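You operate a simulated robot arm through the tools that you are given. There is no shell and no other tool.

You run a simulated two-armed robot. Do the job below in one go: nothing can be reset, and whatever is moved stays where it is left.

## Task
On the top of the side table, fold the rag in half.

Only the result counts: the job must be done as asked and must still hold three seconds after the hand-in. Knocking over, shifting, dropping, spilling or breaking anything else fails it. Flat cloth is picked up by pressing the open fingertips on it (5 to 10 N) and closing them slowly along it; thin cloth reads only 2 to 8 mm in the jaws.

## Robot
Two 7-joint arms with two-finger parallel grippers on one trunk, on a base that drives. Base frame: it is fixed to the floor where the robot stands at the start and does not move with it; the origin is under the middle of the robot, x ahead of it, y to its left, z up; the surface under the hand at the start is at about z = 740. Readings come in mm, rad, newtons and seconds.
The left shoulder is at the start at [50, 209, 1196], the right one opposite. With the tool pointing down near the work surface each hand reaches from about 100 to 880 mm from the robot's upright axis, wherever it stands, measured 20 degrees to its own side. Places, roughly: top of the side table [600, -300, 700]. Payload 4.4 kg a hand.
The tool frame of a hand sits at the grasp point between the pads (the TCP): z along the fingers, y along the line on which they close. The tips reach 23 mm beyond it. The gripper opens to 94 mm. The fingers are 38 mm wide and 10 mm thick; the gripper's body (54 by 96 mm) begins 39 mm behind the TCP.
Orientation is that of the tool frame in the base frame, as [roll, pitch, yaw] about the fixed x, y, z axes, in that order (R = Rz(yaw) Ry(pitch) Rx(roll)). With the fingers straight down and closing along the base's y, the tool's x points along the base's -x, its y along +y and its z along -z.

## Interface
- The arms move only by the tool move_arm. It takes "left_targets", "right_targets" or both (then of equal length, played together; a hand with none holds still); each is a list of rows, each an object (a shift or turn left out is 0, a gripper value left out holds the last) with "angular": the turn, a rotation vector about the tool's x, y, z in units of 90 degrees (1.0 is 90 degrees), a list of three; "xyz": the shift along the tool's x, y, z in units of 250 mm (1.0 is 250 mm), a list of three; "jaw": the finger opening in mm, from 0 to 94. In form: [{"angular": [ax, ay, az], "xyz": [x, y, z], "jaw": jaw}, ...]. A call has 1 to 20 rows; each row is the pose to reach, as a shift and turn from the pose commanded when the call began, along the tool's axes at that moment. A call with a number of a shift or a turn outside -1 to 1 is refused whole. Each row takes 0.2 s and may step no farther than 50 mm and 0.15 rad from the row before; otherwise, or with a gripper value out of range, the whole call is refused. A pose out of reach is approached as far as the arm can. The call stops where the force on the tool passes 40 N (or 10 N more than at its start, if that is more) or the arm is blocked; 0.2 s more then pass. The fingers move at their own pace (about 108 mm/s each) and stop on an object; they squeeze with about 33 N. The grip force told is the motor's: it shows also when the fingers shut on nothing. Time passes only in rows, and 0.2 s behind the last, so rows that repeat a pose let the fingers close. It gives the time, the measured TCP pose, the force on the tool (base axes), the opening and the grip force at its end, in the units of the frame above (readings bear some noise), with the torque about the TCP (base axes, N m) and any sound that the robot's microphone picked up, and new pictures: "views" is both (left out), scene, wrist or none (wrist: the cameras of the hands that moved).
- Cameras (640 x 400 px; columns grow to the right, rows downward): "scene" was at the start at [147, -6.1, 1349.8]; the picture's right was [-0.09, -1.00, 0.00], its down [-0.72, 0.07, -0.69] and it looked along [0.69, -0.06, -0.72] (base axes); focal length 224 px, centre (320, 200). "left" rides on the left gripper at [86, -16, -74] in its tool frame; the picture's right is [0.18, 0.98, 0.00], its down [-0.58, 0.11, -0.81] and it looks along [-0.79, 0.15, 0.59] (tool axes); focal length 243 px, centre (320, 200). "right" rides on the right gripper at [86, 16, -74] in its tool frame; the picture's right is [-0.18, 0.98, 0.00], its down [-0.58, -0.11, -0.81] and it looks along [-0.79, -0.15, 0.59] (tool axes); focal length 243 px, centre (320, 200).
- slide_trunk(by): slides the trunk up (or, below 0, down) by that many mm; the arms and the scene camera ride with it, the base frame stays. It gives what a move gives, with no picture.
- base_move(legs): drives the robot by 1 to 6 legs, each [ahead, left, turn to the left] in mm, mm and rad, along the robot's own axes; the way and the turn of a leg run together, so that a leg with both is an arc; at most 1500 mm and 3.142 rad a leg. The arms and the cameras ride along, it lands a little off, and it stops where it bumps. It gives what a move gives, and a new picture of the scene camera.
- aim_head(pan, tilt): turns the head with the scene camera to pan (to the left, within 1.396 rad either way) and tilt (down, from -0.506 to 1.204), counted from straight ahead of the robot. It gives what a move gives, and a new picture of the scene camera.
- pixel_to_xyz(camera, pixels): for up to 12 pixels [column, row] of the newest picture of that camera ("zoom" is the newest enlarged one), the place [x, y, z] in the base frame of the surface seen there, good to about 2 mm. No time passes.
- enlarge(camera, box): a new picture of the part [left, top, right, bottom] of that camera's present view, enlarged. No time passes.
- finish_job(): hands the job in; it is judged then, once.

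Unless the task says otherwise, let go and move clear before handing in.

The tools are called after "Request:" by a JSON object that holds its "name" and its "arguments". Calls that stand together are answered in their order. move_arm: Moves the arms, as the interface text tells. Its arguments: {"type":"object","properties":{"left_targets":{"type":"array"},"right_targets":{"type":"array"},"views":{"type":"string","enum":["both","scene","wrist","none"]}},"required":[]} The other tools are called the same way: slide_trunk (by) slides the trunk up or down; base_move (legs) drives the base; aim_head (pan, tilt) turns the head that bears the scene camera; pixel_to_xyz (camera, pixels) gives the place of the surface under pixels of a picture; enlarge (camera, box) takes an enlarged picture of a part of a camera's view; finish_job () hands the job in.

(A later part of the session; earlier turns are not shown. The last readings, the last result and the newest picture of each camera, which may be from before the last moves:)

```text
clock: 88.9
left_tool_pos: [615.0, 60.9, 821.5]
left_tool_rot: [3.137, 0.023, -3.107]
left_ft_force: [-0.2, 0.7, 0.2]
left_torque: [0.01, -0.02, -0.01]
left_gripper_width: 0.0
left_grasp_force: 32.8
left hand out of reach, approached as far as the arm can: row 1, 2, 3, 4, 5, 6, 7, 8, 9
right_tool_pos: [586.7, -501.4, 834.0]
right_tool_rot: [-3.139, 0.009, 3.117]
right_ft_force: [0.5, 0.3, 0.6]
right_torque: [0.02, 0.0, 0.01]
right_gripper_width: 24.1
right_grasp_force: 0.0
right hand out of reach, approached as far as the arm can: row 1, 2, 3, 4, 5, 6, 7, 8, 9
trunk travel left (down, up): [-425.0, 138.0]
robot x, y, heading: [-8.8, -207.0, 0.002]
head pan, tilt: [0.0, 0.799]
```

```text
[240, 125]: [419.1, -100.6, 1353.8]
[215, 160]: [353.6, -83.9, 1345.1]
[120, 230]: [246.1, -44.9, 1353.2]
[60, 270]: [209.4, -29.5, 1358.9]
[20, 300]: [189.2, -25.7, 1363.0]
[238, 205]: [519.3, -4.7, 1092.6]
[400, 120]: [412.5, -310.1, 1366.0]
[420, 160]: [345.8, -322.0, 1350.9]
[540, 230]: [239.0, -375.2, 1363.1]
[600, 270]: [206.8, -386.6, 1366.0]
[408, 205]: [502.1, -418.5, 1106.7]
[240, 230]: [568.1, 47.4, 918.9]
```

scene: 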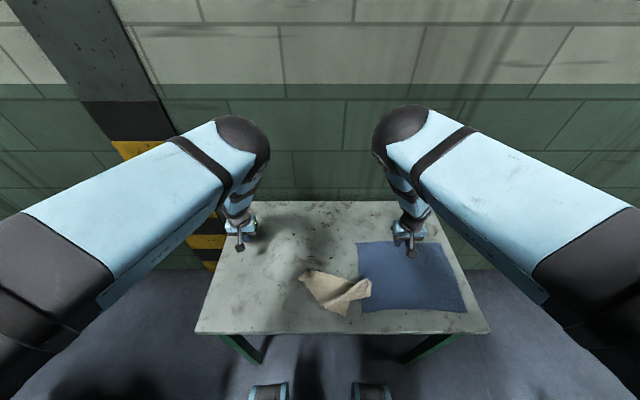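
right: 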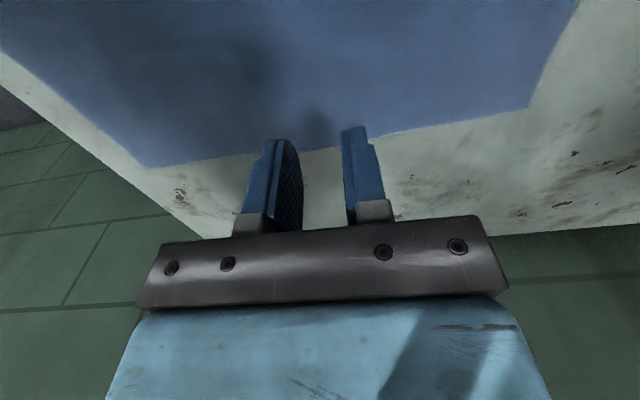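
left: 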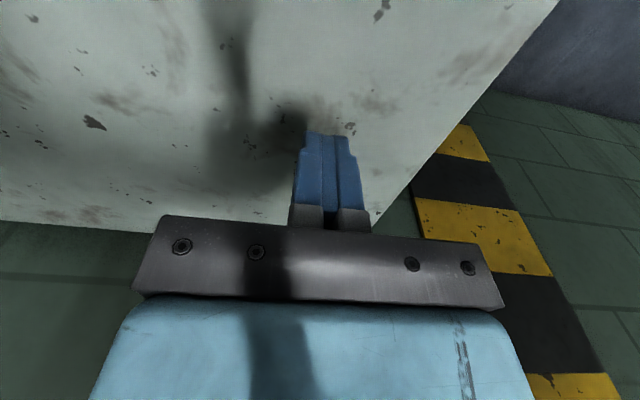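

The upper arms point forward and inward at shoulder height, so rotating about the TCP pulled the elbows back in. I'll repeat the inward roll at height, and then turn the fingers down while keeping the wrists, not the TCPs, in place, so that the elbows stay outside.

Request:
{"name": "move_arm", "arguments": {"left_targets": [{"xyz": [0.006, 0.022, -0.178]}, {"xyz": [0.012, 0.044, -0.355]}, {"xyz": [0.018, 0.066, -0.533]}, {"xyz": [0.024, 0.088, -0.71]}, {"xyz": [0.03, 0.11, -0.888]}, {"angular": [0.083, 0, 0], "xyz": [0.03, 0.11, -0.888]}, {"angular": [0.167, 0, 0], "xyz": [0.03, 0.11, -0.888]}, {"angular": [0.25, 0, 0], "xyz": [0.03, 0.11, -0.888]}, {"angular": [0.333, 0, 0], "xyz": [0.03, 0.11, -0.888]}, {"angular": [0.417, 0, 0], "xyz": [0.03, 0.11, -0.888]}, {"angular": [0.5, 0, 0], "xyz": [0.03, 0.11, -0.888]}, {"angular": [0.583, 0, 0], "xyz": [0.03, 0.11, -0.888]}, {"angular": [0.667, 0, 0], "xyz": [0.03, 0.11, -0.888]}, {"angular": [0.75, 0, 0], "xyz": [0.03, 0.11, -0.888]}, {"angular": [0.75, 0, 0], "xyz": [0.03, 0.11, -0.888]}], "right_targets": [{"xyz": [-0.01, -0.051, -0.176]}, {"xyz": [-0.02, -0.102, -0.352]}, {"xyz": [-0.03, -0.154, -0.528]}, {"xyz": [-0.04, -0.205, -0.704]}, {"xyz": [-0.05, -0.256, -0.88]}, {"angular": [-0.083, 0, 0], "xyz": [-0.05, -0.256, -0.88]}, {"angular": [-0.167, 0, 0], "xyz": [-0.05, -0.256, -0.88]}, {"angular": [-0.25, 0, 0], "xyz": [-0.05, -0.256, -0.88]}, {"angular": [-0.333, 0, 0], "xyz": [-0.05, -0.256, -0.88]}, {"angular": [-0.417, 0, 0], "xyz": [-0.05, -0.256, -0.88]}, {"angular": [-0.5, 0, 0], "xyz": [-0.05, -0.256, -0.88]}, {"angular": [-0.583, 0, 0], "xyz": [-0.05, -0.256, -0.88]}, {"angular": [-0.667, 0, 0], "xyz": [-0.05, -0.256, -0.88]}, {"angular": [-0.75, 0, 0], "xyz": [-0.05, -0.256, -0.88]}, {"angular": [-0.75, 0, 0], "xyz": [-0.05, -0.256, -0.88]}], "views": "scene"}}

```text
clock: 92.1
left_tool_pos: [610.2, 82.8, 1033.6]
left_tool_rot: [-1.971, 0.022, -3.109]
left_ft_force: [-0.7, 0.5, 0.8]
left_torque: [-0.01, 0.0, 0.03]
left_gripper_width: 0.0
left_grasp_force: 33.6
left hand out of reach, approached as far as the arm can: row 1, 2, 3, 4, 5, 6
right_tool_pos: [597.9, -549.5, 1054.0]
right_tool_rot: [1.963, 0.008, 3.117]
right_ft_force: [-0.7, 0.4, -0.4]
right_torque: [0.03, -0.02, 0.0]
right_gripper_width: 23.6
right_grasp_force: 0.0
right hand out of reach, approached as far as the arm can: row 1, 2, 3
trunk travel left (down, up): [-425.0, 138.0]
robot x, y, heading: [-12.2, -207.6, -0.005]
head pan, tilt: [0.0, 0.799]
```

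scene: 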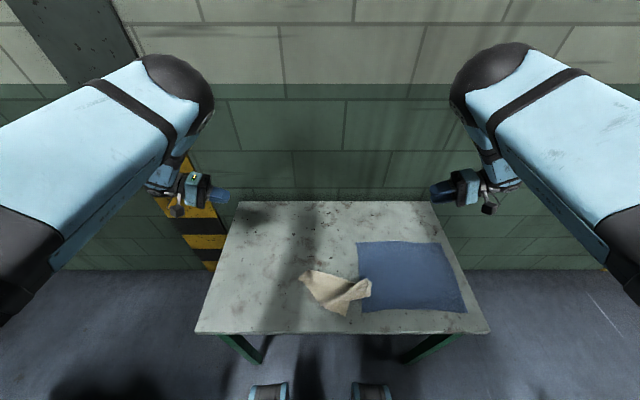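

Request:
{"name": "pixel_to_xyz", "arguments": {"camera": "scene", "pixels": [[180, 80], [150, 110], [90, 150], [30, 190], [165, 165], [160, 180], [490, 75], [520, 110], [580, 150], [630, 190], [490, 165], [505, 175]]}}

```text
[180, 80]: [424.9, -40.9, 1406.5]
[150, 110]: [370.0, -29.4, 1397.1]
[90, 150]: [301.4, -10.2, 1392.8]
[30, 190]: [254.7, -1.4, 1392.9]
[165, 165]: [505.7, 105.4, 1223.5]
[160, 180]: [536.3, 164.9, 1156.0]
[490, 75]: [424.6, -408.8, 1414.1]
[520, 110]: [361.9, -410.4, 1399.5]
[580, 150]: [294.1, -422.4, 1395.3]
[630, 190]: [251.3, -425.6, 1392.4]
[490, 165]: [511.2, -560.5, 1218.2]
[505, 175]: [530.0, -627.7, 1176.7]
```

The elbows are at shoulder height, slightly inside. I'll turn the fingers down again, this time pivoting about the wrists so the arms themselves stay still, and see whether the pose is then fully reached.

Request:
{"name": "move_arm", "arguments": {"left_targets": [{"angular": [-0.083, 0, 0], "xyz": [0, 0.033, 0.081]}, {"angular": [-0.167, 0, 0], "xyz": [0, 0.076, 0.157]}, {"angular": [-0.25, 0, 0], "xyz": [0, 0.129, 0.227]}, {"angular": [-0.333, 0, 0], "xyz": [0, 0.191, 0.289]}, {"angular": [-0.417, 0, 0], "xyz": [0, 0.26, 0.342]}, {"angular": [-0.5, 0, 0], "xyz": [0, 0.336, 0.385]}, {"angular": [-0.583, 0, 0], "xyz": [0, 0.416, 0.418]}, {"angular": [-0.667, 0, 0], "xyz": [0, 0.5, 0.44]}, {"angular": [-0.745, 0, 0], "xyz": [0, 0.58, 0.45]}, {"angular": [-0.745, 0, 0], "xyz": [0, 0.58, 0.45]}], "views": "scene"}}

```text
clock: 94.3
left_tool_pos: [633.6, 57.8, 846.0]
left_tool_rot: [3.14, 0.022, -3.109]
left_ft_force: [-0.1, -0.4, 0.7]
left_torque: [-0.01, 0.01, 0.03]
left_gripper_width: 0.0
left_grasp_force: 32.5
left hand out of reach, approached as far as the arm can: row 6, 7, 8, 9, 10
right_tool_pos: [597.4, -549.2, 1054.6]
right_tool_rot: [1.966, 0.009, 3.115]
right_ft_force: [-0.4, -0.1, 0.1]
right_torque: [-0.02, -0.02, 0.0]
right_gripper_width: 23.9
right_grasp_force: 0.1
trunk travel left (down, up): [-425.0, 138.0]
robot x, y, heading: [-9.8, -207.6, -0.003]
head pan, tilt: [0.0, 0.799]
```

scene: 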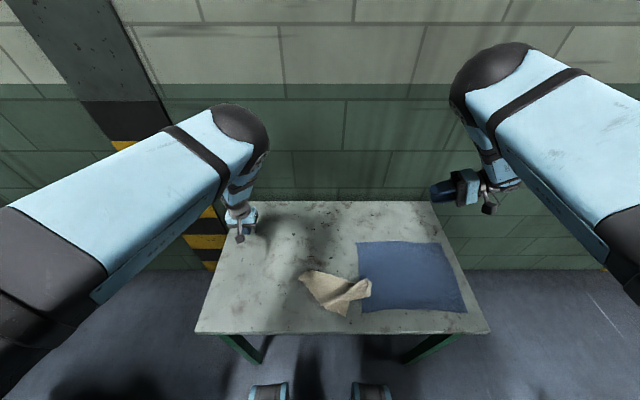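

I had one sign wrong, but the left hand is tool-down at (634,58,846), still flagged near its limit. I'll probe: move it outward and slightly back to see in which direction the reach limit clears.

Request:
{"name": "move_arm", "arguments": {"left_targets": [{"xyz": [0, 0.15, -0.15]}, {"xyz": [0.05, 0.3, -0.3]}, {"xyz": [0.1, 0.45, -0.3]}, {"xyz": [0.15, 0.6, -0.3]}, {"xyz": [0.2, 0.6, -0.3]}], "views": "none"}}

```text
refused: row 1 steps farther than a row can; nothing moved
```

Request:
{"name": "move_arm", "arguments": {"left_targets": [{"xyz": [0, 0.12, -0.12]}, {"xyz": [0.04, 0.24, -0.24]}, {"xyz": [0.08, 0.36, -0.3]}, {"xyz": [0.12, 0.48, -0.3]}, {"xyz": [0.16, 0.6, -0.3]}, {"xyz": [0.2, 0.6, -0.3]}], "views": "none"}}

```text
clock: 95.7
left_tool_pos: [577.0, 205.8, 918.2]
left_tool_rot: [-3.141, 0.025, -3.109]
left_ft_force: [0.3, -0.2, 0.4]
left_torque: [0.02, -0.02, 0.04]
left_gripper_width: 0.0
left_grasp_force: 32.6
right_tool_pos: [598.6, -549.3, 1053.0]
right_tool_rot: [1.965, 0.007, 3.118]
right_ft_force: [0.2, -0.1, 0.0]
right_torque: [0.0, 0.01, 0.0]
right_gripper_width: 24.0
right_grasp_force: 0.1
trunk travel left (down, up): [-425.0, 138.0]
robot x, y, heading: [-9.1, -208.4, -0.002]
head pan, tilt: [0.0, 0.799]
```

Outward the reach is fine. I'll now work the left elbow out with a loop: swing the whole arm outward about its shoulder (hand turning with it), turn the hand back, then translate inward again. At the same time the right hand's fingers go down, pivoting about the wrist.

Request:
{"name": "move_arm", "arguments": {"left_targets": [{"angular": [0, 0, -0.044], "xyz": [0.057, 0.149, 0]}, {"angular": [0, 0, -0.089], "xyz": [0.124, 0.294, 0]}, {"angular": [0, 0, -0.133], "xyz": [0.202, 0.434, 0]}, {"angular": [0, 0, -0.178], "xyz": [0.29, 0.568, 0]}, {"angular": [0, 0, -0.222], "xyz": [0.386, 0.696, 0]}, {"angular": [0, 0, -0.267], "xyz": [0.491, 0.817, 0]}, {"angular": [0, 0, -0.311], "xyz": [0.605, 0.93, 0]}, {"angular": [0, 0, -0.233], "xyz": [0.605, 0.93, 0]}, {"angular": [0, 0, -0.156], "xyz": [0.605, 0.93, 0]}, {"angular": [0, 0, -0.078], "xyz": [0.605, 0.93, 0]}, {"angular": [0, 0, 0], "xyz": [0.605, 0.93, 0]}, {"xyz": [0.519, 0.797, 0]}, {"xyz": [0.432, 0.664, 0]}, {"xyz": [0.346, 0.531, 0]}, {"xyz": [0.259, 0.399, 0]}, {"xyz": [0.173, 0.266, 0]}, {"xyz": [0.086, 0.133, 0]}, {"xyz": [0, 0, 0]}], "right_targets": [{"angular": [0.083, 0, 0], "xyz": [0, -0.086, -0.006]}, {"angular": [0.167, 0, 0], "xyz": [0, -0.171, -0.022]}, {"angular": [0.25, 0, 0], "xyz": [0, -0.253, -0.05]}, {"angular": [0.333, 0, 0], "xyz": [0, -0.33, -0.088]}, {"angular": [0.417, 0, 0], "xyz": [0, -0.402, -0.136]}, {"angular": [0.5, 0, 0], "xyz": [0, -0.467, -0.193]}, {"angular": [0.583, 0, 0], "xyz": [0, -0.524, -0.258]}, {"angular": [0.667, 0, 0], "xyz": [0, -0.572, -0.33]}, {"angular": [0.749, 0, 0], "xyz": [0, -0.609, -0.406]}, {"angular": [0.749, 0, 0], "xyz": [0, -0.609, -0.406]}, {"angular": [0.749, 0, 0], "xyz": [0, -0.609, -0.406]}, {"angular": [0.749, 0, 0], "xyz": [0, -0.609, -0.406]}, {"angular": [0.749, 0, 0], "xyz": [0, -0.609, -0.406]}, {"angular": [0.749, 0, 0], "xyz": [0, -0.609, -0.406]}, {"angular": [0.749, 0, 0], "xyz": [0, -0.609, -0.406]}, {"angular": [0.749, 0, 0], "xyz": [0, -0.609, -0.406]}, {"angular": [0.749, 0, 0], "xyz": [0, -0.609, -0.406]}, {"angular": [0.749, 0, 0], "xyz": [0, -0.609, -0.406]}], "views": "scene"}}

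```text
clock: 99.5
left_tool_pos: [580.3, 209.7, 922.2]
left_tool_rot: [3.136, 0.031, -3.104]
left_ft_force: [-0.3, -0.6, -0.1]
left_torque: [0.02, 0.01, 0.0]
left_gripper_width: 0.0
left_grasp_force: 33.0
right_tool_pos: [595.6, -701.4, 952.3]
right_tool_rot: [3.141, 0.006, 3.118]
right_ft_force: [-0.3, -0.3, -0.1]
right_torque: [0.01, 0.03, -0.01]
right_gripper_width: 23.8
right_grasp_force: 0.0
trunk travel left (down, up): [-425.0, 138.0]
robot x, y, heading: [-8.0, -207.2, -0.001]
head pan, tilt: [0.0, 0.799]
```

scene: 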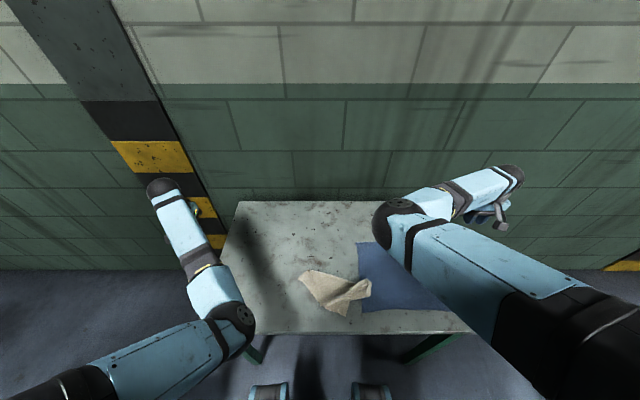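

The loop swung the left elbow from up-inside to down-inside (now at (240,320)), so repeating it should carry it further round to the outside. I'll run the same loop again on the left and its mirror image on the right.

Request:
{"name": "move_arm", "arguments": {"left_targets": [{"angular": [0, 0, -0.044], "xyz": [0.057, 0.149, 0]}, {"angular": [0, 0, -0.089], "xyz": [0.124, 0.294, 0]}, {"angular": [0, 0, -0.133], "xyz": [0.202, 0.434, 0]}, {"angular": [0, 0, -0.178], "xyz": [0.29, 0.568, 0]}, {"angular": [0, 0, -0.222], "xyz": [0.386, 0.696, 0]}, {"angular": [0, 0, -0.267], "xyz": [0.491, 0.817, 0]}, {"angular": [0, 0, -0.311], "xyz": [0.605, 0.93, 0]}, {"angular": [0, 0, -0.233], "xyz": [0.605, 0.93, 0]}, {"angular": [0, 0, -0.156], "xyz": [0.605, 0.93, 0]}, {"angular": [0, 0, -0.078], "xyz": [0.605, 0.93, 0]}, {"angular": [0, 0, 0], "xyz": [0.605, 0.93, 0]}, {"xyz": [0.519, 0.797, 0]}, {"xyz": [0.432, 0.664, 0]}, {"xyz": [0.346, 0.531, 0]}, {"xyz": [0.259, 0.399, 0]}, {"xyz": [0.173, 0.266, 0]}, {"xyz": [0.086, 0.133, 0]}, {"xyz": [0, 0, 0]}], "right_targets": [{"angular": [0, 0, 0.044], "xyz": [0.081, -0.152, 0]}, {"angular": [0, 0, 0.089], "xyz": [0.173, -0.3, 0]}, {"angular": [0, 0, 0.133], "xyz": [0.274, -0.441, 0]}, {"angular": [0, 0, 0.178], "xyz": [0.386, -0.575, 0]}, {"angular": [0, 0, 0.222], "xyz": [0.506, -0.7, 0]}, {"angular": [0, 0, 0.267], "xyz": [0.635, -0.817, 0]}, {"angular": [0, 0, 0.311], "xyz": [0.771, -0.925, 0]}, {"angular": [0, 0, 0.233], "xyz": [0.771, -0.925, 0]}, {"angular": [0, 0, 0.156], "xyz": [0.771, -0.925, 0]}, {"angular": [0, 0, 0.078], "xyz": [0.771, -0.925, 0]}, {"angular": [0, 0, 0], "xyz": [0.771, -0.925, 0]}, {"xyz": [0.661, -0.793, 0]}, {"xyz": [0.551, -0.661, 0]}, {"xyz": [0.441, -0.529, 0]}, {"xyz": [0.33, -0.396, 0]}, {"xyz": [0.22, -0.264, 0]}, {"xyz": [0.11, -0.132, 0]}, {"xyz": [0, 0, 0]}], "views": "scene"}}

```text
clock: 103.3
left_tool_pos: [575.9, 206.5, 918.9]
left_tool_rot: [3.142, 0.021, -3.109]
left_ft_force: [0.7, 0.2, -0.6]
left_torque: [-0.02, 0.0, 0.0]
left_gripper_width: 0.1
left_grasp_force: 33.2
right_tool_pos: [596.6, -701.4, 951.8]
right_tool_rot: [3.141, 0.007, 3.117]
right_ft_force: [0.6, -0.4, 0.8]
right_torque: [0.02, 0.03, -0.03]
right_gripper_width: 23.7
right_grasp_force: 0.0
trunk travel left (down, up): [-425.0, 138.0]
robot x, y, heading: [-9.9, -205.8, 0.002]
head pan, tilt: [0.0, 0.799]
```

scene: 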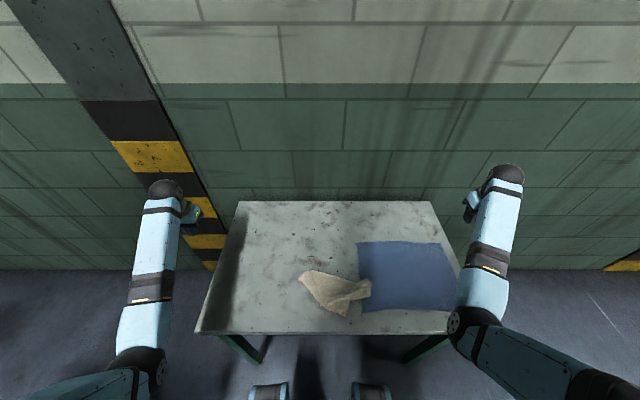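

The loops work: the left elbow is now at (145,365) and the right one at (470,325), both moving outward. I'll repeat the same loops.

Request:
{"name": "move_arm", "arguments": {"left_targets": [{"angular": [0, 0, -0.044], "xyz": [0.057, 0.149, 0]}, {"angular": [0, 0, -0.089], "xyz": [0.124, 0.294, 0]}, {"angular": [0, 0, -0.133], "xyz": [0.202, 0.434, 0]}, {"angular": [0, 0, -0.178], "xyz": [0.29, 0.568, 0]}, {"angular": [0, 0, -0.222], "xyz": [0.386, 0.696, 0]}, {"angular": [0, 0, -0.267], "xyz": [0.491, 0.817, 0]}, {"angular": [0, 0, -0.311], "xyz": [0.605, 0.93, 0]}, {"angular": [0, 0, -0.233], "xyz": [0.605, 0.93, 0]}, {"angular": [0, 0, -0.156], "xyz": [0.605, 0.93, 0]}, {"angular": [0, 0, -0.078], "xyz": [0.605, 0.93, 0]}, {"angular": [0, 0, 0], "xyz": [0.605, 0.93, 0]}, {"xyz": [0.519, 0.797, 0]}, {"xyz": [0.432, 0.664, 0]}, {"xyz": [0.346, 0.531, 0]}, {"xyz": [0.259, 0.399, 0]}, {"xyz": [0.173, 0.266, 0]}, {"xyz": [0.086, 0.133, 0]}, {"xyz": [0, 0, 0]}], "right_targets": [{"angular": [0, 0, 0.044], "xyz": [0.081, -0.152, 0]}, {"angular": [0, 0, 0.089], "xyz": [0.173, -0.3, 0]}, {"angular": [0, 0, 0.133], "xyz": [0.274, -0.441, 0]}, {"angular": [0, 0, 0.178], "xyz": [0.386, -0.575, 0]}, {"angular": [0, 0, 0.222], "xyz": [0.506, -0.7, 0]}, {"angular": [0, 0, 0.267], "xyz": [0.635, -0.817, 0]}, {"angular": [0, 0, 0.311], "xyz": [0.771, -0.925, 0]}, {"angular": [0, 0, 0.233], "xyz": [0.771, -0.925, 0]}, {"angular": [0, 0, 0.156], "xyz": [0.771, -0.925, 0]}, {"angular": [0, 0, 0.078], "xyz": [0.771, -0.925, 0]}, {"angular": [0, 0, 0], "xyz": [0.771, -0.925, 0]}, {"xyz": [0.661, -0.793, 0]}, {"xyz": [0.551, -0.661, 0]}, {"xyz": [0.441, -0.529, 0]}, {"xyz": [0.33, -0.396, 0]}, {"xyz": [0.22, -0.264, 0]}, {"xyz": [0.11, -0.132, 0]}, {"xyz": [0, 0, 0]}], "views": "scene"}}

```text
clock: 107.1
left_tool_pos: [578.9, 203.6, 918.6]
left_tool_rot: [3.141, 0.02, -3.109]
left_ft_force: [0.2, -0.1, 0.4]
left_torque: [0.0, 0.0, 0.0]
left_gripper_width: 0.1
left_grasp_force: 32.8
right_tool_pos: [595.4, -698.9, 950.7]
right_tool_rot: [-3.14, 0.005, 3.119]
right_ft_force: [-0.4, 0.7, -0.4]
right_torque: [0.01, -0.03, -0.01]
right_gripper_width: 23.9
right_grasp_force: 0.0
trunk travel left (down, up): [-425.0, 138.0]
robot x, y, heading: [-6.4, -207.7, -0.005]
head pan, tilt: [0.0, 0.799]
```

scene: 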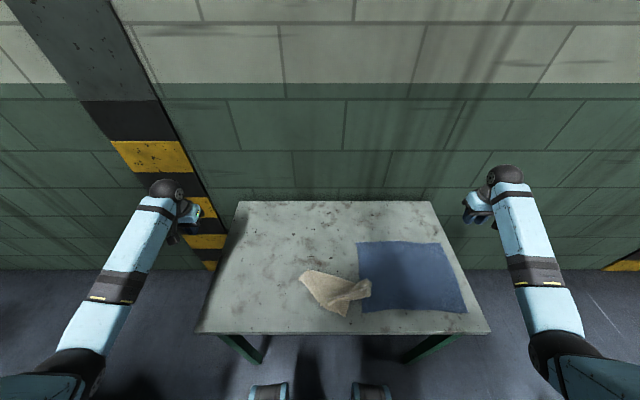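

Request:
{"name": "pixel_to_xyz", "arguments": {"camera": "scene", "pixels": [[80, 362], [95, 345], [120, 285], [150, 220], [165, 188], [40, 390], [550, 345], [560, 330], [535, 270], [515, 205], [505, 175], [600, 375]]}}

```text
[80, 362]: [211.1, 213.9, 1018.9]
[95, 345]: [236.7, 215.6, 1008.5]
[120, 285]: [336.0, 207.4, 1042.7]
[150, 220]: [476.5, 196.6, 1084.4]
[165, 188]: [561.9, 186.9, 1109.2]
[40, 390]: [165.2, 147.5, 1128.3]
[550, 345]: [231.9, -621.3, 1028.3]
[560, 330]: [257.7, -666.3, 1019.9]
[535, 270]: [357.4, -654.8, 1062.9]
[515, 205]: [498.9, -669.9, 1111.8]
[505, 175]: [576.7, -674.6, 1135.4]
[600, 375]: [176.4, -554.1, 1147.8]
```

Both elbows are now well outside (left elbow about 210 mm outside its shoulder). I'll bring both hands inward in steps and check that they follow without hitting limits.

Request:
{"name": "move_arm", "arguments": {"left_targets": [{"xyz": [0.04, -0.153, 0]}, {"xyz": [0.08, -0.307, 0]}, {"xyz": [0.12, -0.46, 0]}, {"xyz": [0.16, -0.613, 0]}, {"xyz": [0.2, -0.767, 0]}, {"xyz": [0.24, -0.92, 0]}], "right_targets": [{"xyz": [0.04, 0.16, 0.02]}, {"xyz": [0.08, 0.32, 0.04]}, {"xyz": [0.12, 0.48, 0.06]}, {"xyz": [0.16, 0.64, 0.08]}, {"xyz": [0.2, 0.8, 0.1]}, {"xyz": [0.24, 0.96, 0.12]}], "views": "scene"}}

```text
clock: 108.5
left_tool_pos: [524.8, -25.2, 918.5]
left_tool_rot: [3.141, 0.024, -3.109]
left_ft_force: [-0.2, 0.1, 0.0]
left_torque: [0.03, -0.01, 0.02]
left_gripper_width: 0.1
left_grasp_force: 32.9
right_tool_pos: [539.4, -459.8, 922.8]
right_tool_rot: [-3.141, 0.007, 3.117]
right_ft_force: [-0.1, 0.2, -0.1]
right_torque: [0.01, 0.0, 0.01]
right_gripper_width: 23.8
right_grasp_force: 0.1
trunk travel left (down, up): [-425.0, 138.0]
robot x, y, heading: [-10.7, -209.5, -0.003]
head pan, tilt: [0.0, 0.799]
```

scene: 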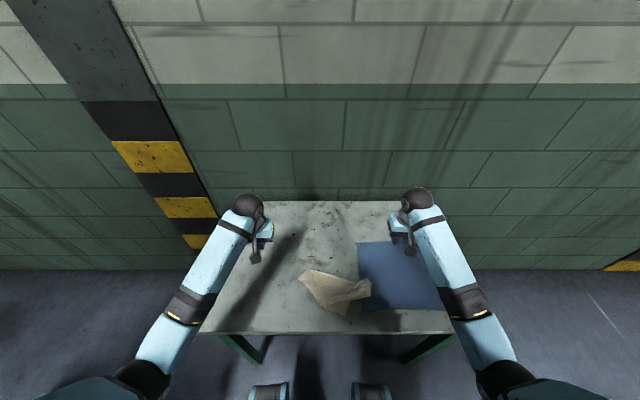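

Both hands now follow exactly with the elbows outside, so the posture is restored. Next I'll study the crumpled rag closely.

Request:
{"name": "enlarge", "arguments": {"camera": "scene", "box": [285, 255, 385, 325]}}

```text
5.71 times, centred on (335, 290) of scene
```

zoom: 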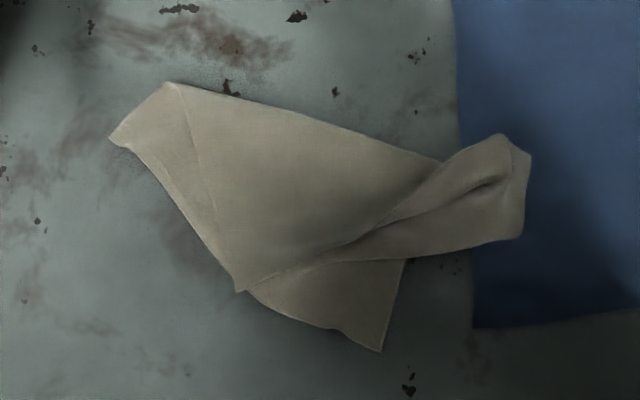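

Request:
{"name": "pixel_to_xyz", "arguments": {"camera": "zoom", "pixels": [[113, 140], [170, 88], [240, 288], [380, 348], [400, 262], [505, 140], [525, 170], [520, 235], [440, 165], [340, 132], [240, 200], [340, 300]]}}

```text
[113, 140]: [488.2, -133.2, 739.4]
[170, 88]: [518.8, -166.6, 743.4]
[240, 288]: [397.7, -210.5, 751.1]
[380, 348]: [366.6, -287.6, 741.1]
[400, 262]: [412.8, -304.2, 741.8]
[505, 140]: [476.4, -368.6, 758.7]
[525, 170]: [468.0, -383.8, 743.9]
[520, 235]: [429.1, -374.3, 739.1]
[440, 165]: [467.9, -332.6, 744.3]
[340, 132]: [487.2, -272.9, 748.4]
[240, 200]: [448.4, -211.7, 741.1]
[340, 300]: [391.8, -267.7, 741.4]
```

I can read the shape now: near-left corner A about (488,-133), near-right corner D about (367,-288), with the far part already folded over skewed, its far-left corner C lying on top at (398,-211) and the far-right corner rolled up near (460,-375). I'll get a top view of that rolled end with the right wrist camera.

Request:
{"name": "move_arm", "arguments": {"right_targets": [{"angular": [0, 0.074, 0], "xyz": [-0.032, 0.081, 0.013]}, {"angular": [0, 0.148, 0], "xyz": [-0.064, 0.162, 0.027]}, {"angular": [0, 0.222, 0], "xyz": [-0.096, 0.243, 0.04]}, {"angular": [0, 0.296, 0], "xyz": [-0.128, 0.323, 0.053]}, {"angular": [0, 0.37, 0], "xyz": [-0.16, 0.404, 0.067]}, {"angular": [0, 0.444, 0], "xyz": [-0.192, 0.485, 0.08]}, {"angular": [0, 0.444, 0], "xyz": [-0.192, 0.485, 0.08]}], "views": "both"}}

```text
clock: 110.1
left_tool_pos: [524.1, -26.4, 918.7]
left_tool_rot: [3.14, 0.024, -3.111]
left_ft_force: [0.4, 0.4, 0.5]
left_torque: [0.01, -0.02, 0.0]
left_gripper_width: 0.2
left_grasp_force: 32.7
right_tool_pos: [591.0, -342.9, 901.9]
right_tool_rot: [-3.141, -0.69, 3.118]
right_ft_force: [-0.7, -0.1, 0.4]
right_torque: [0.04, -0.02, 0.01]
right_gripper_width: 24.1
right_grasp_force: 0.0
trunk travel left (down, up): [-425.0, 138.0]
robot x, y, heading: [-11.4, -209.6, 0.001]
head pan, tilt: [0.0, 0.799]
```

scene: 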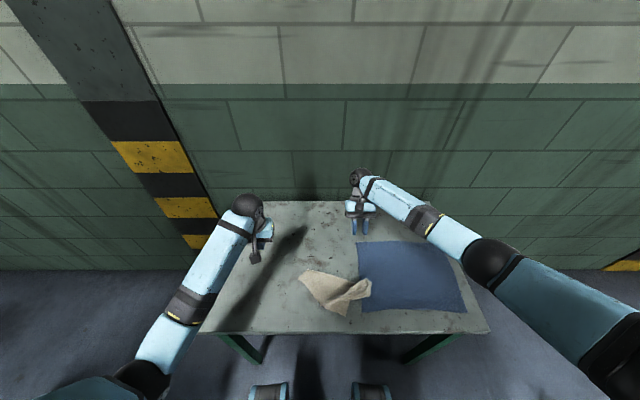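
right: 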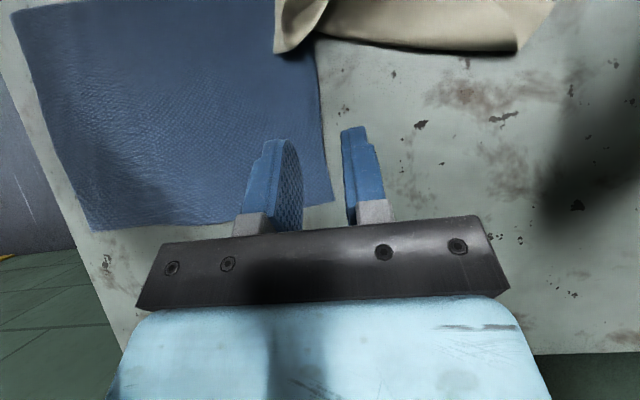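

The rag is just at the top edge of that view. I'll bring the right hand 90 mm nearer and 50 mm higher to see it fully.

Request:
{"name": "move_arm", "arguments": {"right_targets": [{"xyz": [0.135, 0.04, 0.025]}, {"xyz": [0.27, 0.08, 0.05]}, {"xyz": [0.405, 0.12, 0.075]}, {"xyz": [0.405, 0.12, 0.075]}], "views": "wrist"}}

```text
clock: 111.1
left_tool_pos: [524.9, -26.1, 918.7]
left_tool_rot: [3.142, 0.022, -3.108]
left_ft_force: [0.2, -0.4, -1.0]
left_torque: [0.0, -0.01, 0.0]
left_gripper_width: 0.0
left_grasp_force: 32.7
right_tool_pos: [501.4, -306.7, 950.9]
right_tool_rot: [-3.141, -0.691, 3.117]
right_ft_force: [-0.5, 0.4, -0.3]
right_torque: [-0.02, 0.04, -0.01]
right_gripper_width: 24.0
right_grasp_force: 0.0
trunk travel left (down, up): [-425.0, 138.0]
robot x, y, heading: [-10.4, -206.1, -0.003]
head pan, tilt: [0.0, 0.799]
```

right: 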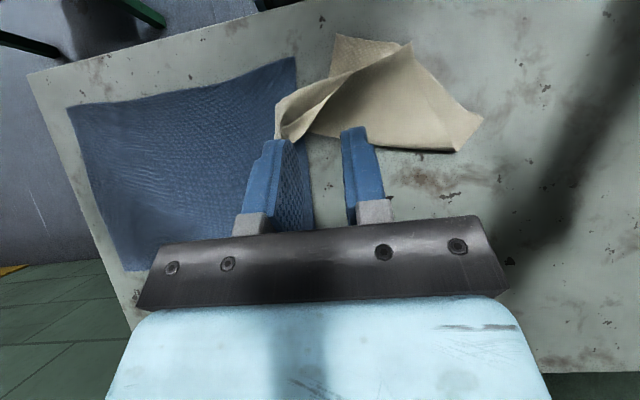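

Request:
{"name": "enlarge", "arguments": {"camera": "right", "box": [260, 20, 500, 165]}}

Request:
{"name": "pixel_to_xyz", "arguments": {"camera": "right", "pixels": [[337, 37], [410, 45], [480, 120], [458, 150], [335, 135], [283, 135], [278, 108], [300, 92], [313, 130], [360, 70], [320, 95], [345, 105]]}}

```text
2.67 times, centred on (380, 92) of right
```

zoom: 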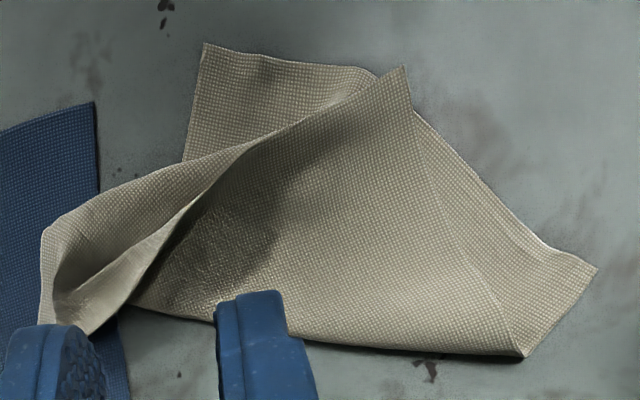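

```text
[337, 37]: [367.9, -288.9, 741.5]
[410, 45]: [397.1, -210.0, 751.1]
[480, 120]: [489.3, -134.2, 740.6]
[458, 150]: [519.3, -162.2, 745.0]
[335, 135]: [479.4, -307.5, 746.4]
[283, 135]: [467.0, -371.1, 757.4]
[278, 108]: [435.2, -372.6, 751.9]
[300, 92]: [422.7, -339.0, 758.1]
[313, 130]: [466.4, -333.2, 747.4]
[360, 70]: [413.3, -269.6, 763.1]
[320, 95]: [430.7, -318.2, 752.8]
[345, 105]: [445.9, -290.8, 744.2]
```

The top view confirms it: A (near-left) is at about (489,-134) and D (near-right) at (368,-289), both single-layer and on bare table, while the far corners are C on top and the rolled one over the blue cloth. I'll grip A with the left hand and D with the right, closing along the near edge, and lift the whole rag so it hangs open. First both hands go above those corners with a 38° yaw.

Request:
{"name": "move_arm", "arguments": {"left_targets": [{"angular": [0, 0, 0.055], "xyz": [0.03, -0.06, 0.034], "jaw": 20}, {"angular": [0, 0, 0.111], "xyz": [0.06, -0.12, 0.069], "jaw": 20}, {"angular": [0, 0, 0.166], "xyz": [0.09, -0.18, 0.103], "jaw": 20}, {"angular": [0, 0, 0.222], "xyz": [0.12, -0.24, 0.138], "jaw": 20}, {"angular": [0, 0, 0.277], "xyz": [0.149, -0.3, 0.172], "jaw": 20}, {"angular": [0, 0, 0.332], "xyz": [0.179, -0.36, 0.207], "jaw": 20}, {"angular": [0, 0, 0.388], "xyz": [0.209, -0.42, 0.241], "jaw": 20}, {"angular": [0, 0, 0.443], "xyz": [0.239, -0.48, 0.276], "jaw": 20}], "right_targets": [{"angular": [-0.018, -0.053, 0.049], "xyz": [0.014, 0.017, 0.077], "jaw": 20}, {"angular": [-0.035, -0.106, 0.098], "xyz": [0.029, 0.034, 0.155], "jaw": 20}, {"angular": [-0.053, -0.159, 0.146], "xyz": [0.043, 0.051, 0.232], "jaw": 20}, {"angular": [-0.07, -0.212, 0.195], "xyz": [0.058, 0.068, 0.31], "jaw": 20}, {"angular": [-0.088, -0.266, 0.244], "xyz": [0.072, 0.085, 0.387], "jaw": 20}, {"angular": [-0.105, -0.319, 0.293], "xyz": [0.086, 0.102, 0.464], "jaw": 20}, {"angular": [-0.123, -0.372, 0.341], "xyz": [0.101, 0.119, 0.542], "jaw": 20}, {"angular": [-0.14, -0.425, 0.39], "xyz": [0.115, 0.136, 0.619], "jaw": 20}], "views": "both"}}

```text
clock: 112.9
left_tool_pos: [471.3, -147.9, 847.2]
left_tool_rot: [3.127, 0.017, 2.477]
left_ft_force: [-0.2, 0.0, 0.1]
left_torque: [0.01, -0.02, -0.02]
left_gripper_width: 20.2
left_grasp_force: 0.0
right_tool_pos: [384.0, -271.2, 851.8]
right_tool_rot: [3.141, 0.005, 2.475]
right_ft_force: [-0.6, -0.3, -0.2]
right_torque: [0.0, -0.02, 0.0]
right_gripper_width: 19.9
right_grasp_force: 0.1
trunk travel left (down, up): [-425.0, 138.0]
robot x, y, heading: [-11.0, -208.4, -0.001]
head pan, tilt: [0.0, 0.799]
```

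scene: 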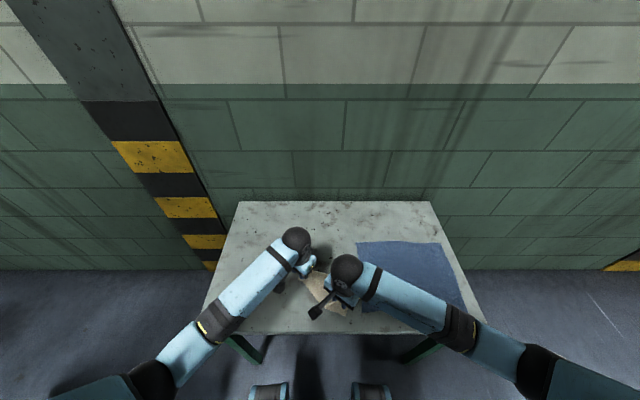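
right: 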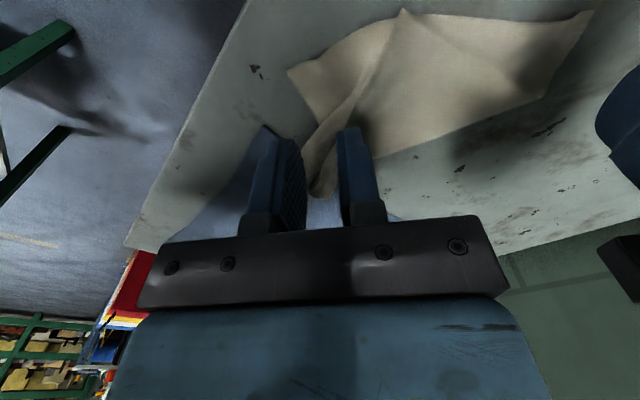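
left: 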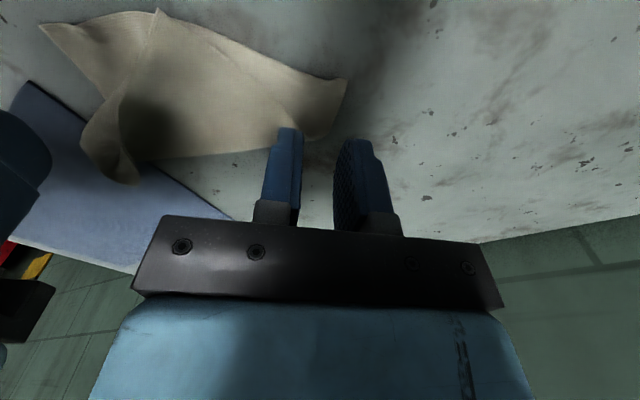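

Both hands are over the corners: D shows at (288,73) in the right view and A at (345,80) in the left view. I'll measure the corners and edges precisely for the final approach.

Request:
{"name": "pixel_to_xyz", "arguments": {"camera": "right", "pixels": [[291, 74], [350, 38], [380, 24], [300, 100], [310, 120], [405, 14], [588, 16], [340, 60]]}}

Request:
{"name": "pixel_to_xyz", "arguments": {"camera": "left", "pixels": [[343, 82], [280, 62], [230, 38], [335, 110], [322, 135], [48, 28], [157, 14], [300, 100]]}}

Request:
{"name": "enlarge", "arguments": {"camera": "left", "box": [200, 20, 420, 160]}}

Request:
{"name": "enlarge", "arguments": {"camera": "right", "box": [240, 20, 460, 160]}}

```text
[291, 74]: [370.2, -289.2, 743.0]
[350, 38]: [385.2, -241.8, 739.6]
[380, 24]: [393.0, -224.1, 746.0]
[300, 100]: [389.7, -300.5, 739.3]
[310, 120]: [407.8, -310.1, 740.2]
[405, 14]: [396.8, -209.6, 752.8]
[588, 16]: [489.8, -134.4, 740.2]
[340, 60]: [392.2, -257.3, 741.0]
```

```text
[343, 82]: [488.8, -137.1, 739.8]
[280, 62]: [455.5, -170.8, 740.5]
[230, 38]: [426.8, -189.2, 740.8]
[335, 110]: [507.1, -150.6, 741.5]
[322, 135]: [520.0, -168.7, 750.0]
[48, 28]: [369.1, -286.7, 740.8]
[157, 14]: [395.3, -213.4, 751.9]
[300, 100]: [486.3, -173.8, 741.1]
```

```text
2.86 times, centred on (310, 90) of left
```

zoom: 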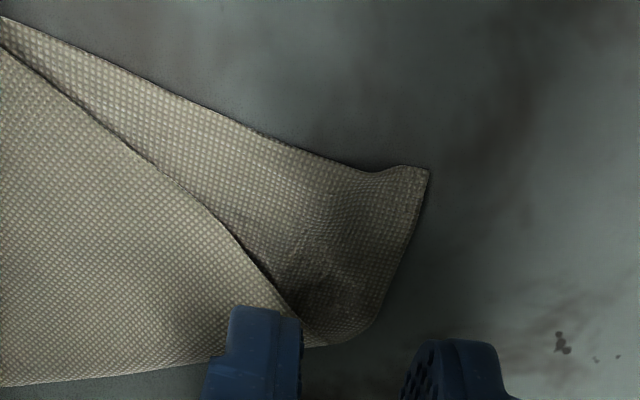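

```text
2.86 times, centred on (350, 90) of right
```

zoom: 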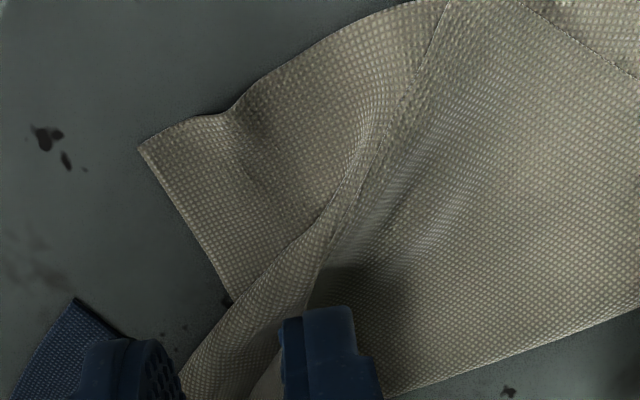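

Request:
{"name": "pixel_to_xyz", "arguments": {"camera": "right", "pixels": [[352, 88], [345, 100], [335, 105], [360, 75], [370, 60], [340, 85], [330, 90], [320, 100], [350, 70], [355, 55], [325, 115], [380, 45]]}}

```text
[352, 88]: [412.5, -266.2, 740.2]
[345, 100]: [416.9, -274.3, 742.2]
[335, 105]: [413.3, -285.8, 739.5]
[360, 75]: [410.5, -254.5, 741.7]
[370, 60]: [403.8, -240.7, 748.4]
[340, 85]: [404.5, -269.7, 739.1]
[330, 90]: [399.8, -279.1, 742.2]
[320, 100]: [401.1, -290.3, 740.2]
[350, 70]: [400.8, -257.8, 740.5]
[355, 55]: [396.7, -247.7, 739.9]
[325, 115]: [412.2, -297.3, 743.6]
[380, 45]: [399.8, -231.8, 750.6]
```

There's a single layer under both planned fingertip spots (out to about (412,-266) on the right). I'll lower both hands to just above the cloth.

Request:
{"name": "move_arm", "arguments": {"left_targets": [{"xyz": [0.003, -0.003, 0.12]}, {"xyz": [0.006, -0.005, 0.24]}, {"xyz": [0.006, -0.005, 0.3]}, {"xyz": [0.006, -0.005, 0.316]}, {"xyz": [0.006, -0.005, 0.316]}], "right_targets": [{"xyz": [0.006, 0.007, 0.12]}, {"xyz": [0.011, 0.014, 0.24]}, {"xyz": [0.011, 0.014, 0.31]}, {"xyz": [0.011, 0.014, 0.332]}, {"xyz": [0.011, 0.014, 0.332]}], "views": "wrist"}}

```text
clock: 114.1
left_tool_pos: [472.8, -149.4, 767.0]
left_tool_rot: [3.128, 0.017, 2.478]
left_ft_force: [-0.6, -0.7, -0.3]
left_torque: [0.0, -0.02, -0.03]
left_gripper_width: 19.9
left_grasp_force: 0.0
right_tool_pos: [381.5, -266.6, 768.1]
right_tool_rot: [3.14, 0.001, 2.477]
right_ft_force: [0.2, 0.4, 0.2]
right_torque: [-0.01, -0.02, -0.01]
right_gripper_width: 19.9
right_grasp_force: 0.1
trunk travel left (down, up): [-425.0, 138.0]
robot x, y, heading: [-10.2, -206.6, 0.0]
head pan, tilt: [0.0, 0.799]
```

right: 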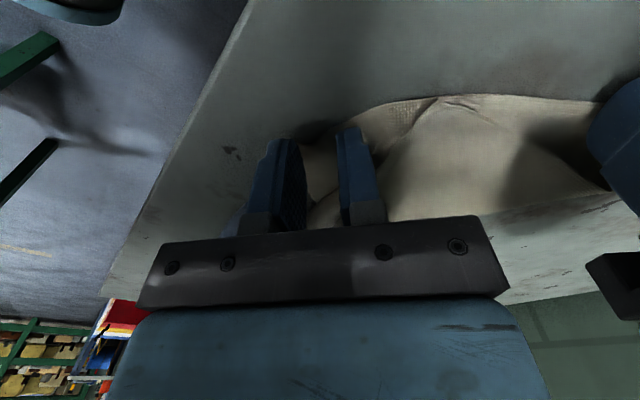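
left: 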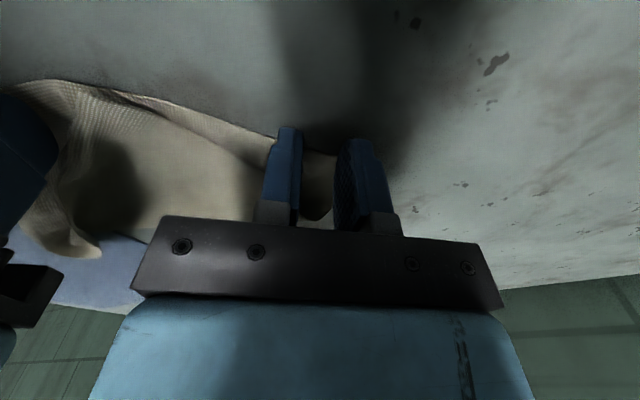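

Request:
{"name": "enlarge", "arguments": {"camera": "left", "box": [230, 90, 430, 220]}}

Request:
{"name": "enlarge", "arguments": {"camera": "right", "box": [210, 90, 430, 220]}}

```text
3.08 times, centred on (330, 155) of left
```

zoom: 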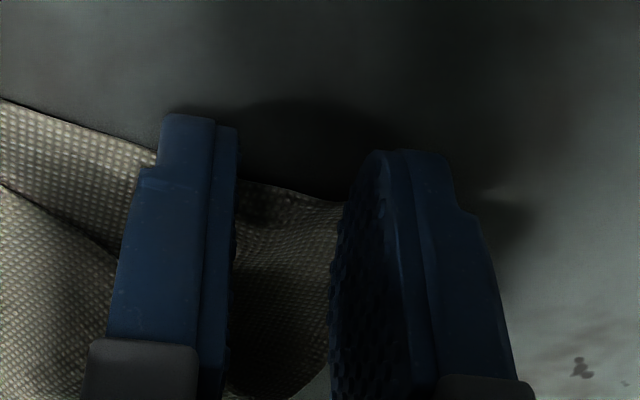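

```text
2.91 times, centred on (320, 155) of right
```

zoom: 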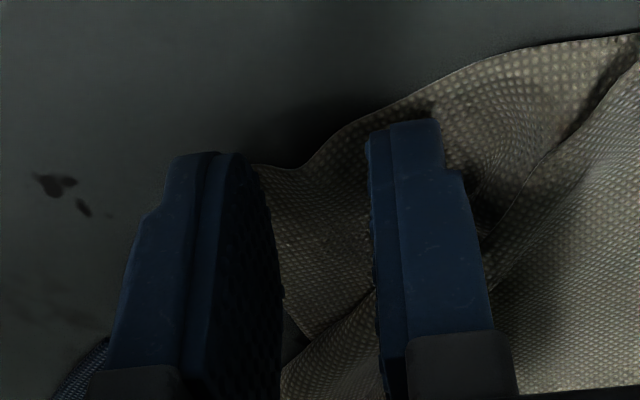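

The outer fingers sit just inside corners A and D with about 14 mm overlap. I'll step down to contact.

Request:
{"name": "move_arm", "arguments": {"left_targets": [{"xyz": [0, 0, 0.006]}, {"xyz": [0, 0, 0.01]}, {"xyz": [0, 0, 0.012]}, {"xyz": [0, 0, 0.012]}], "right_targets": [{"xyz": [0, 0, 0.006]}, {"xyz": [0, 0, 0.01]}, {"xyz": [0, 0, 0.012]}, {"xyz": [0, 0, 0.012]}], "views": "none"}}

```text
clock: 115.1
left_tool_pos: [471.0, -147.3, 765.2]
left_tool_rot: [3.127, 0.019, 2.478]
left_ft_force: [0.1, 1.9, 0.1]
left_torque: [-0.02, 0.04, 0.01]
left_gripper_width: 20.0
left_grasp_force: 0.1
right_tool_pos: [383.2, -268.8, 764.3]
right_tool_rot: [3.141, 0.002, 2.478]
right_ft_force: [0.1, -0.1, 0.9]
right_torque: [0.03, -0.03, 0.0]
right_gripper_width: 19.9
right_grasp_force: 0.0
trunk travel left (down, up): [-425.0, 138.0]
robot x, y, heading: [-10.4, -207.7, 0.0]
head pan, tilt: [0.0, 0.799]
```

Request:
{"name": "move_arm", "arguments": {"left_targets": [{"xyz": [0, 0, 0.004]}, {"xyz": [0, 0, 0.006]}, {"xyz": [0, 0, 0.006]}], "right_targets": [{"xyz": [0, 0, 0.002]}, {"xyz": [0, 0, 0.004]}, {"xyz": [0, 0, 0.004]}], "views": "none"}}

```text
clock: 115.9
left_tool_pos: [470.5, -147.7, 764.8]
left_tool_rot: [3.127, 0.019, 2.478]
left_ft_force: [0.9, 0.3, 5.0]
left_torque: [-0.07, 0.01, -0.01]
left_gripper_width: 19.5
left_grasp_force: 0.1
right_tool_pos: [382.6, -267.0, 765.2]
right_tool_rot: [3.14, 0.004, 2.479]
right_ft_force: [0.6, 0.7, 4.6]
right_torque: [0.02, -0.06, 0.0]
right_gripper_width: 20.2
right_grasp_force: 0.0
trunk travel left (down, up): [-425.0, 138.0]
robot x, y, heading: [-10.2, -209.0, -0.005]
head pan, tilt: [0.0, 0.799]
```

Both press about 5 N. I'll add a touch more and close slowly, sliding each hand a little inward.

Request:
{"name": "move_arm", "arguments": {"left_targets": [{"xyz": [0, 0, 0.0016], "jaw": 20}, {"xyz": [0, -0.002, 0.0016], "jaw": 18.5}, {"xyz": [0, -0.004, 0.0016], "jaw": 17}, {"xyz": [0, -0.006, 0.0016], "jaw": 15.5}, {"xyz": [0, -0.008, 0.0016], "jaw": 14}, {"xyz": [0, -0.01, 0.0016], "jaw": 12.5}, {"xyz": [0, -0.012, 0.0016], "jaw": 11}, {"xyz": [0, -0.014, 0.0016], "jaw": 9.5}, {"xyz": [0, -0.016, 0.0016], "jaw": 8}, {"xyz": [0, -0.018, 0.0016], "jaw": 6.5}, {"xyz": [0, -0.02, 0.0016], "jaw": 5}, {"xyz": [0, -0.022, 0.0016], "jaw": 3.5}, {"xyz": [0, -0.024, 0.0016], "jaw": 2}, {"xyz": [0, -0.024, 0.0016], "jaw": 0}, {"xyz": [0, -0.024, 0.0016], "jaw": 0}], "right_targets": [{"xyz": [0, 0, 0.0016], "jaw": 20}, {"xyz": [0, 0.002, 0.0016], "jaw": 18.5}, {"xyz": [0, 0.004, 0.0016], "jaw": 17}, {"xyz": [0, 0.006, 0.0016], "jaw": 15.5}, {"xyz": [0, 0.008, 0.0016], "jaw": 14}, {"xyz": [0, 0.01, 0.0016], "jaw": 12.5}, {"xyz": [0, 0.012, 0.0016], "jaw": 11}, {"xyz": [0, 0.014, 0.0016], "jaw": 9.5}, {"xyz": [0, 0.016, 0.0016], "jaw": 8}, {"xyz": [0, 0.018, 0.0016], "jaw": 6.5}, {"xyz": [0, 0.02, 0.0016], "jaw": 5}, {"xyz": [0, 0.022, 0.0016], "jaw": 3.5}, {"xyz": [0, 0.024, 0.0016], "jaw": 2}, {"xyz": [0, 0.024, 0.0016], "jaw": 0}, {"xyz": [0, 0.024, 0.0016], "jaw": 0}], "views": "wrist"}}

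```text
clock: 119.1
left_tool_pos: [467.1, -151.6, 764.5]
left_tool_rot: [3.127, 0.017, 2.479]
left_ft_force: [1.4, -0.1, 4.5]
left_torque: [-0.08, -0.01, -0.05]
left_gripper_width: 1.6
left_grasp_force: 32.8
right_tool_pos: [386.7, -262.4, 762.5]
right_tool_rot: [-3.141, 0.001, 2.477]
right_ft_force: [-0.2, -1.8, 7.6]
right_torque: [-0.05, -0.07, -0.03]
right_gripper_width: 1.5
right_grasp_force: 32.8
trunk travel left (down, up): [-425.0, 138.0]
robot x, y, heading: [-9.5, -210.7, -0.001]
head pan, tilt: [0.0, 0.799]
```

right: 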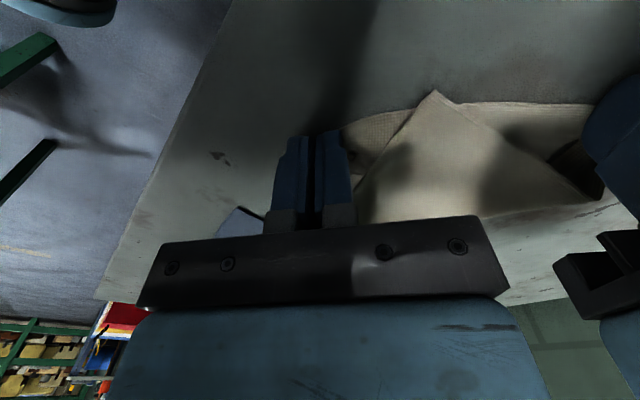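
left: 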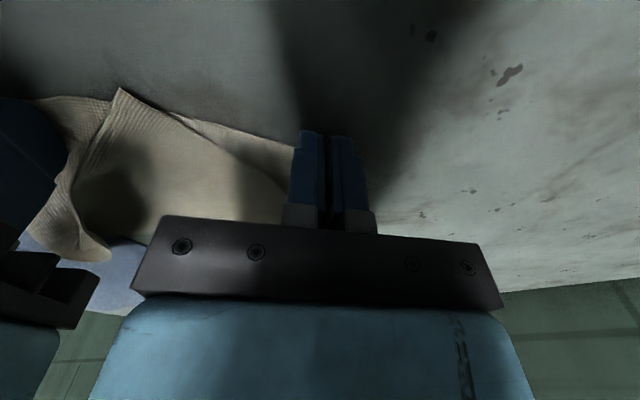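

Both jaws read about 1.5 mm, the same as the earlier good pinches. I'll lift both hands 40 mm and check.

Request:
{"name": "move_arm", "arguments": {"left_targets": [{"xyz": [0, -0.024, -0.03]}, {"xyz": [0, -0.024, -0.08]}, {"xyz": [0, -0.024, -0.13]}, {"xyz": [0, -0.024, -0.16]}], "right_targets": [{"xyz": [0, 0.0, -0.03]}, {"xyz": [0, 0.0, -0.08]}, {"xyz": [0, 0.0, -0.13]}, {"xyz": [0, 0.0, -0.16]}], "views": "both"}}

```text
clock: 120.1
left_tool_pos: [463.8, -156.7, 803.3]
left_tool_rot: [3.127, 0.017, 2.479]
left_ft_force: [0.2, -0.6, 0.1]
left_torque: [0.04, 0.0, 0.02]
left_gripper_width: 1.3
left_grasp_force: 33.0
right_tool_pos: [390.6, -271.7, 801.9]
right_tool_rot: [-3.133, 0.017, 2.475]
right_ft_force: [-0.1, 0.7, 0.3]
right_torque: [0.0, 0.01, 0.05]
right_gripper_width: 1.5
right_grasp_force: 32.7
trunk travel left (down, up): [-425.0, 138.0]
robot x, y, heading: [-8.0, -211.9, -0.002]
head pan, tilt: [0.0, 0.799]
```

scene: 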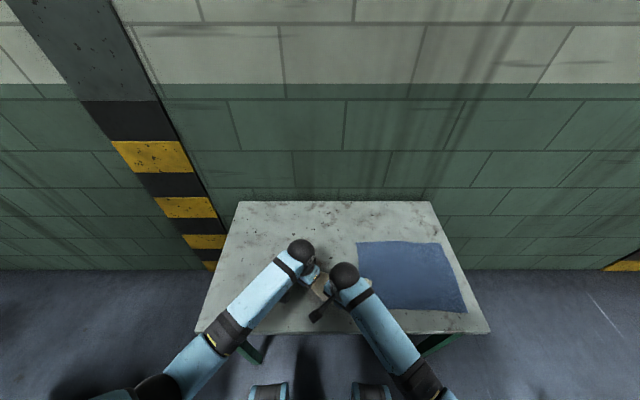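
right: 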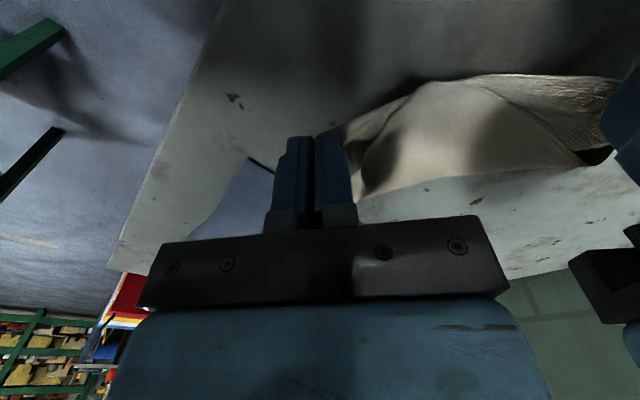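
left: 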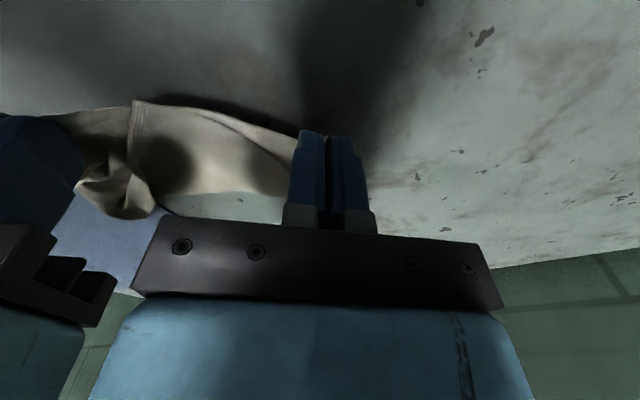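

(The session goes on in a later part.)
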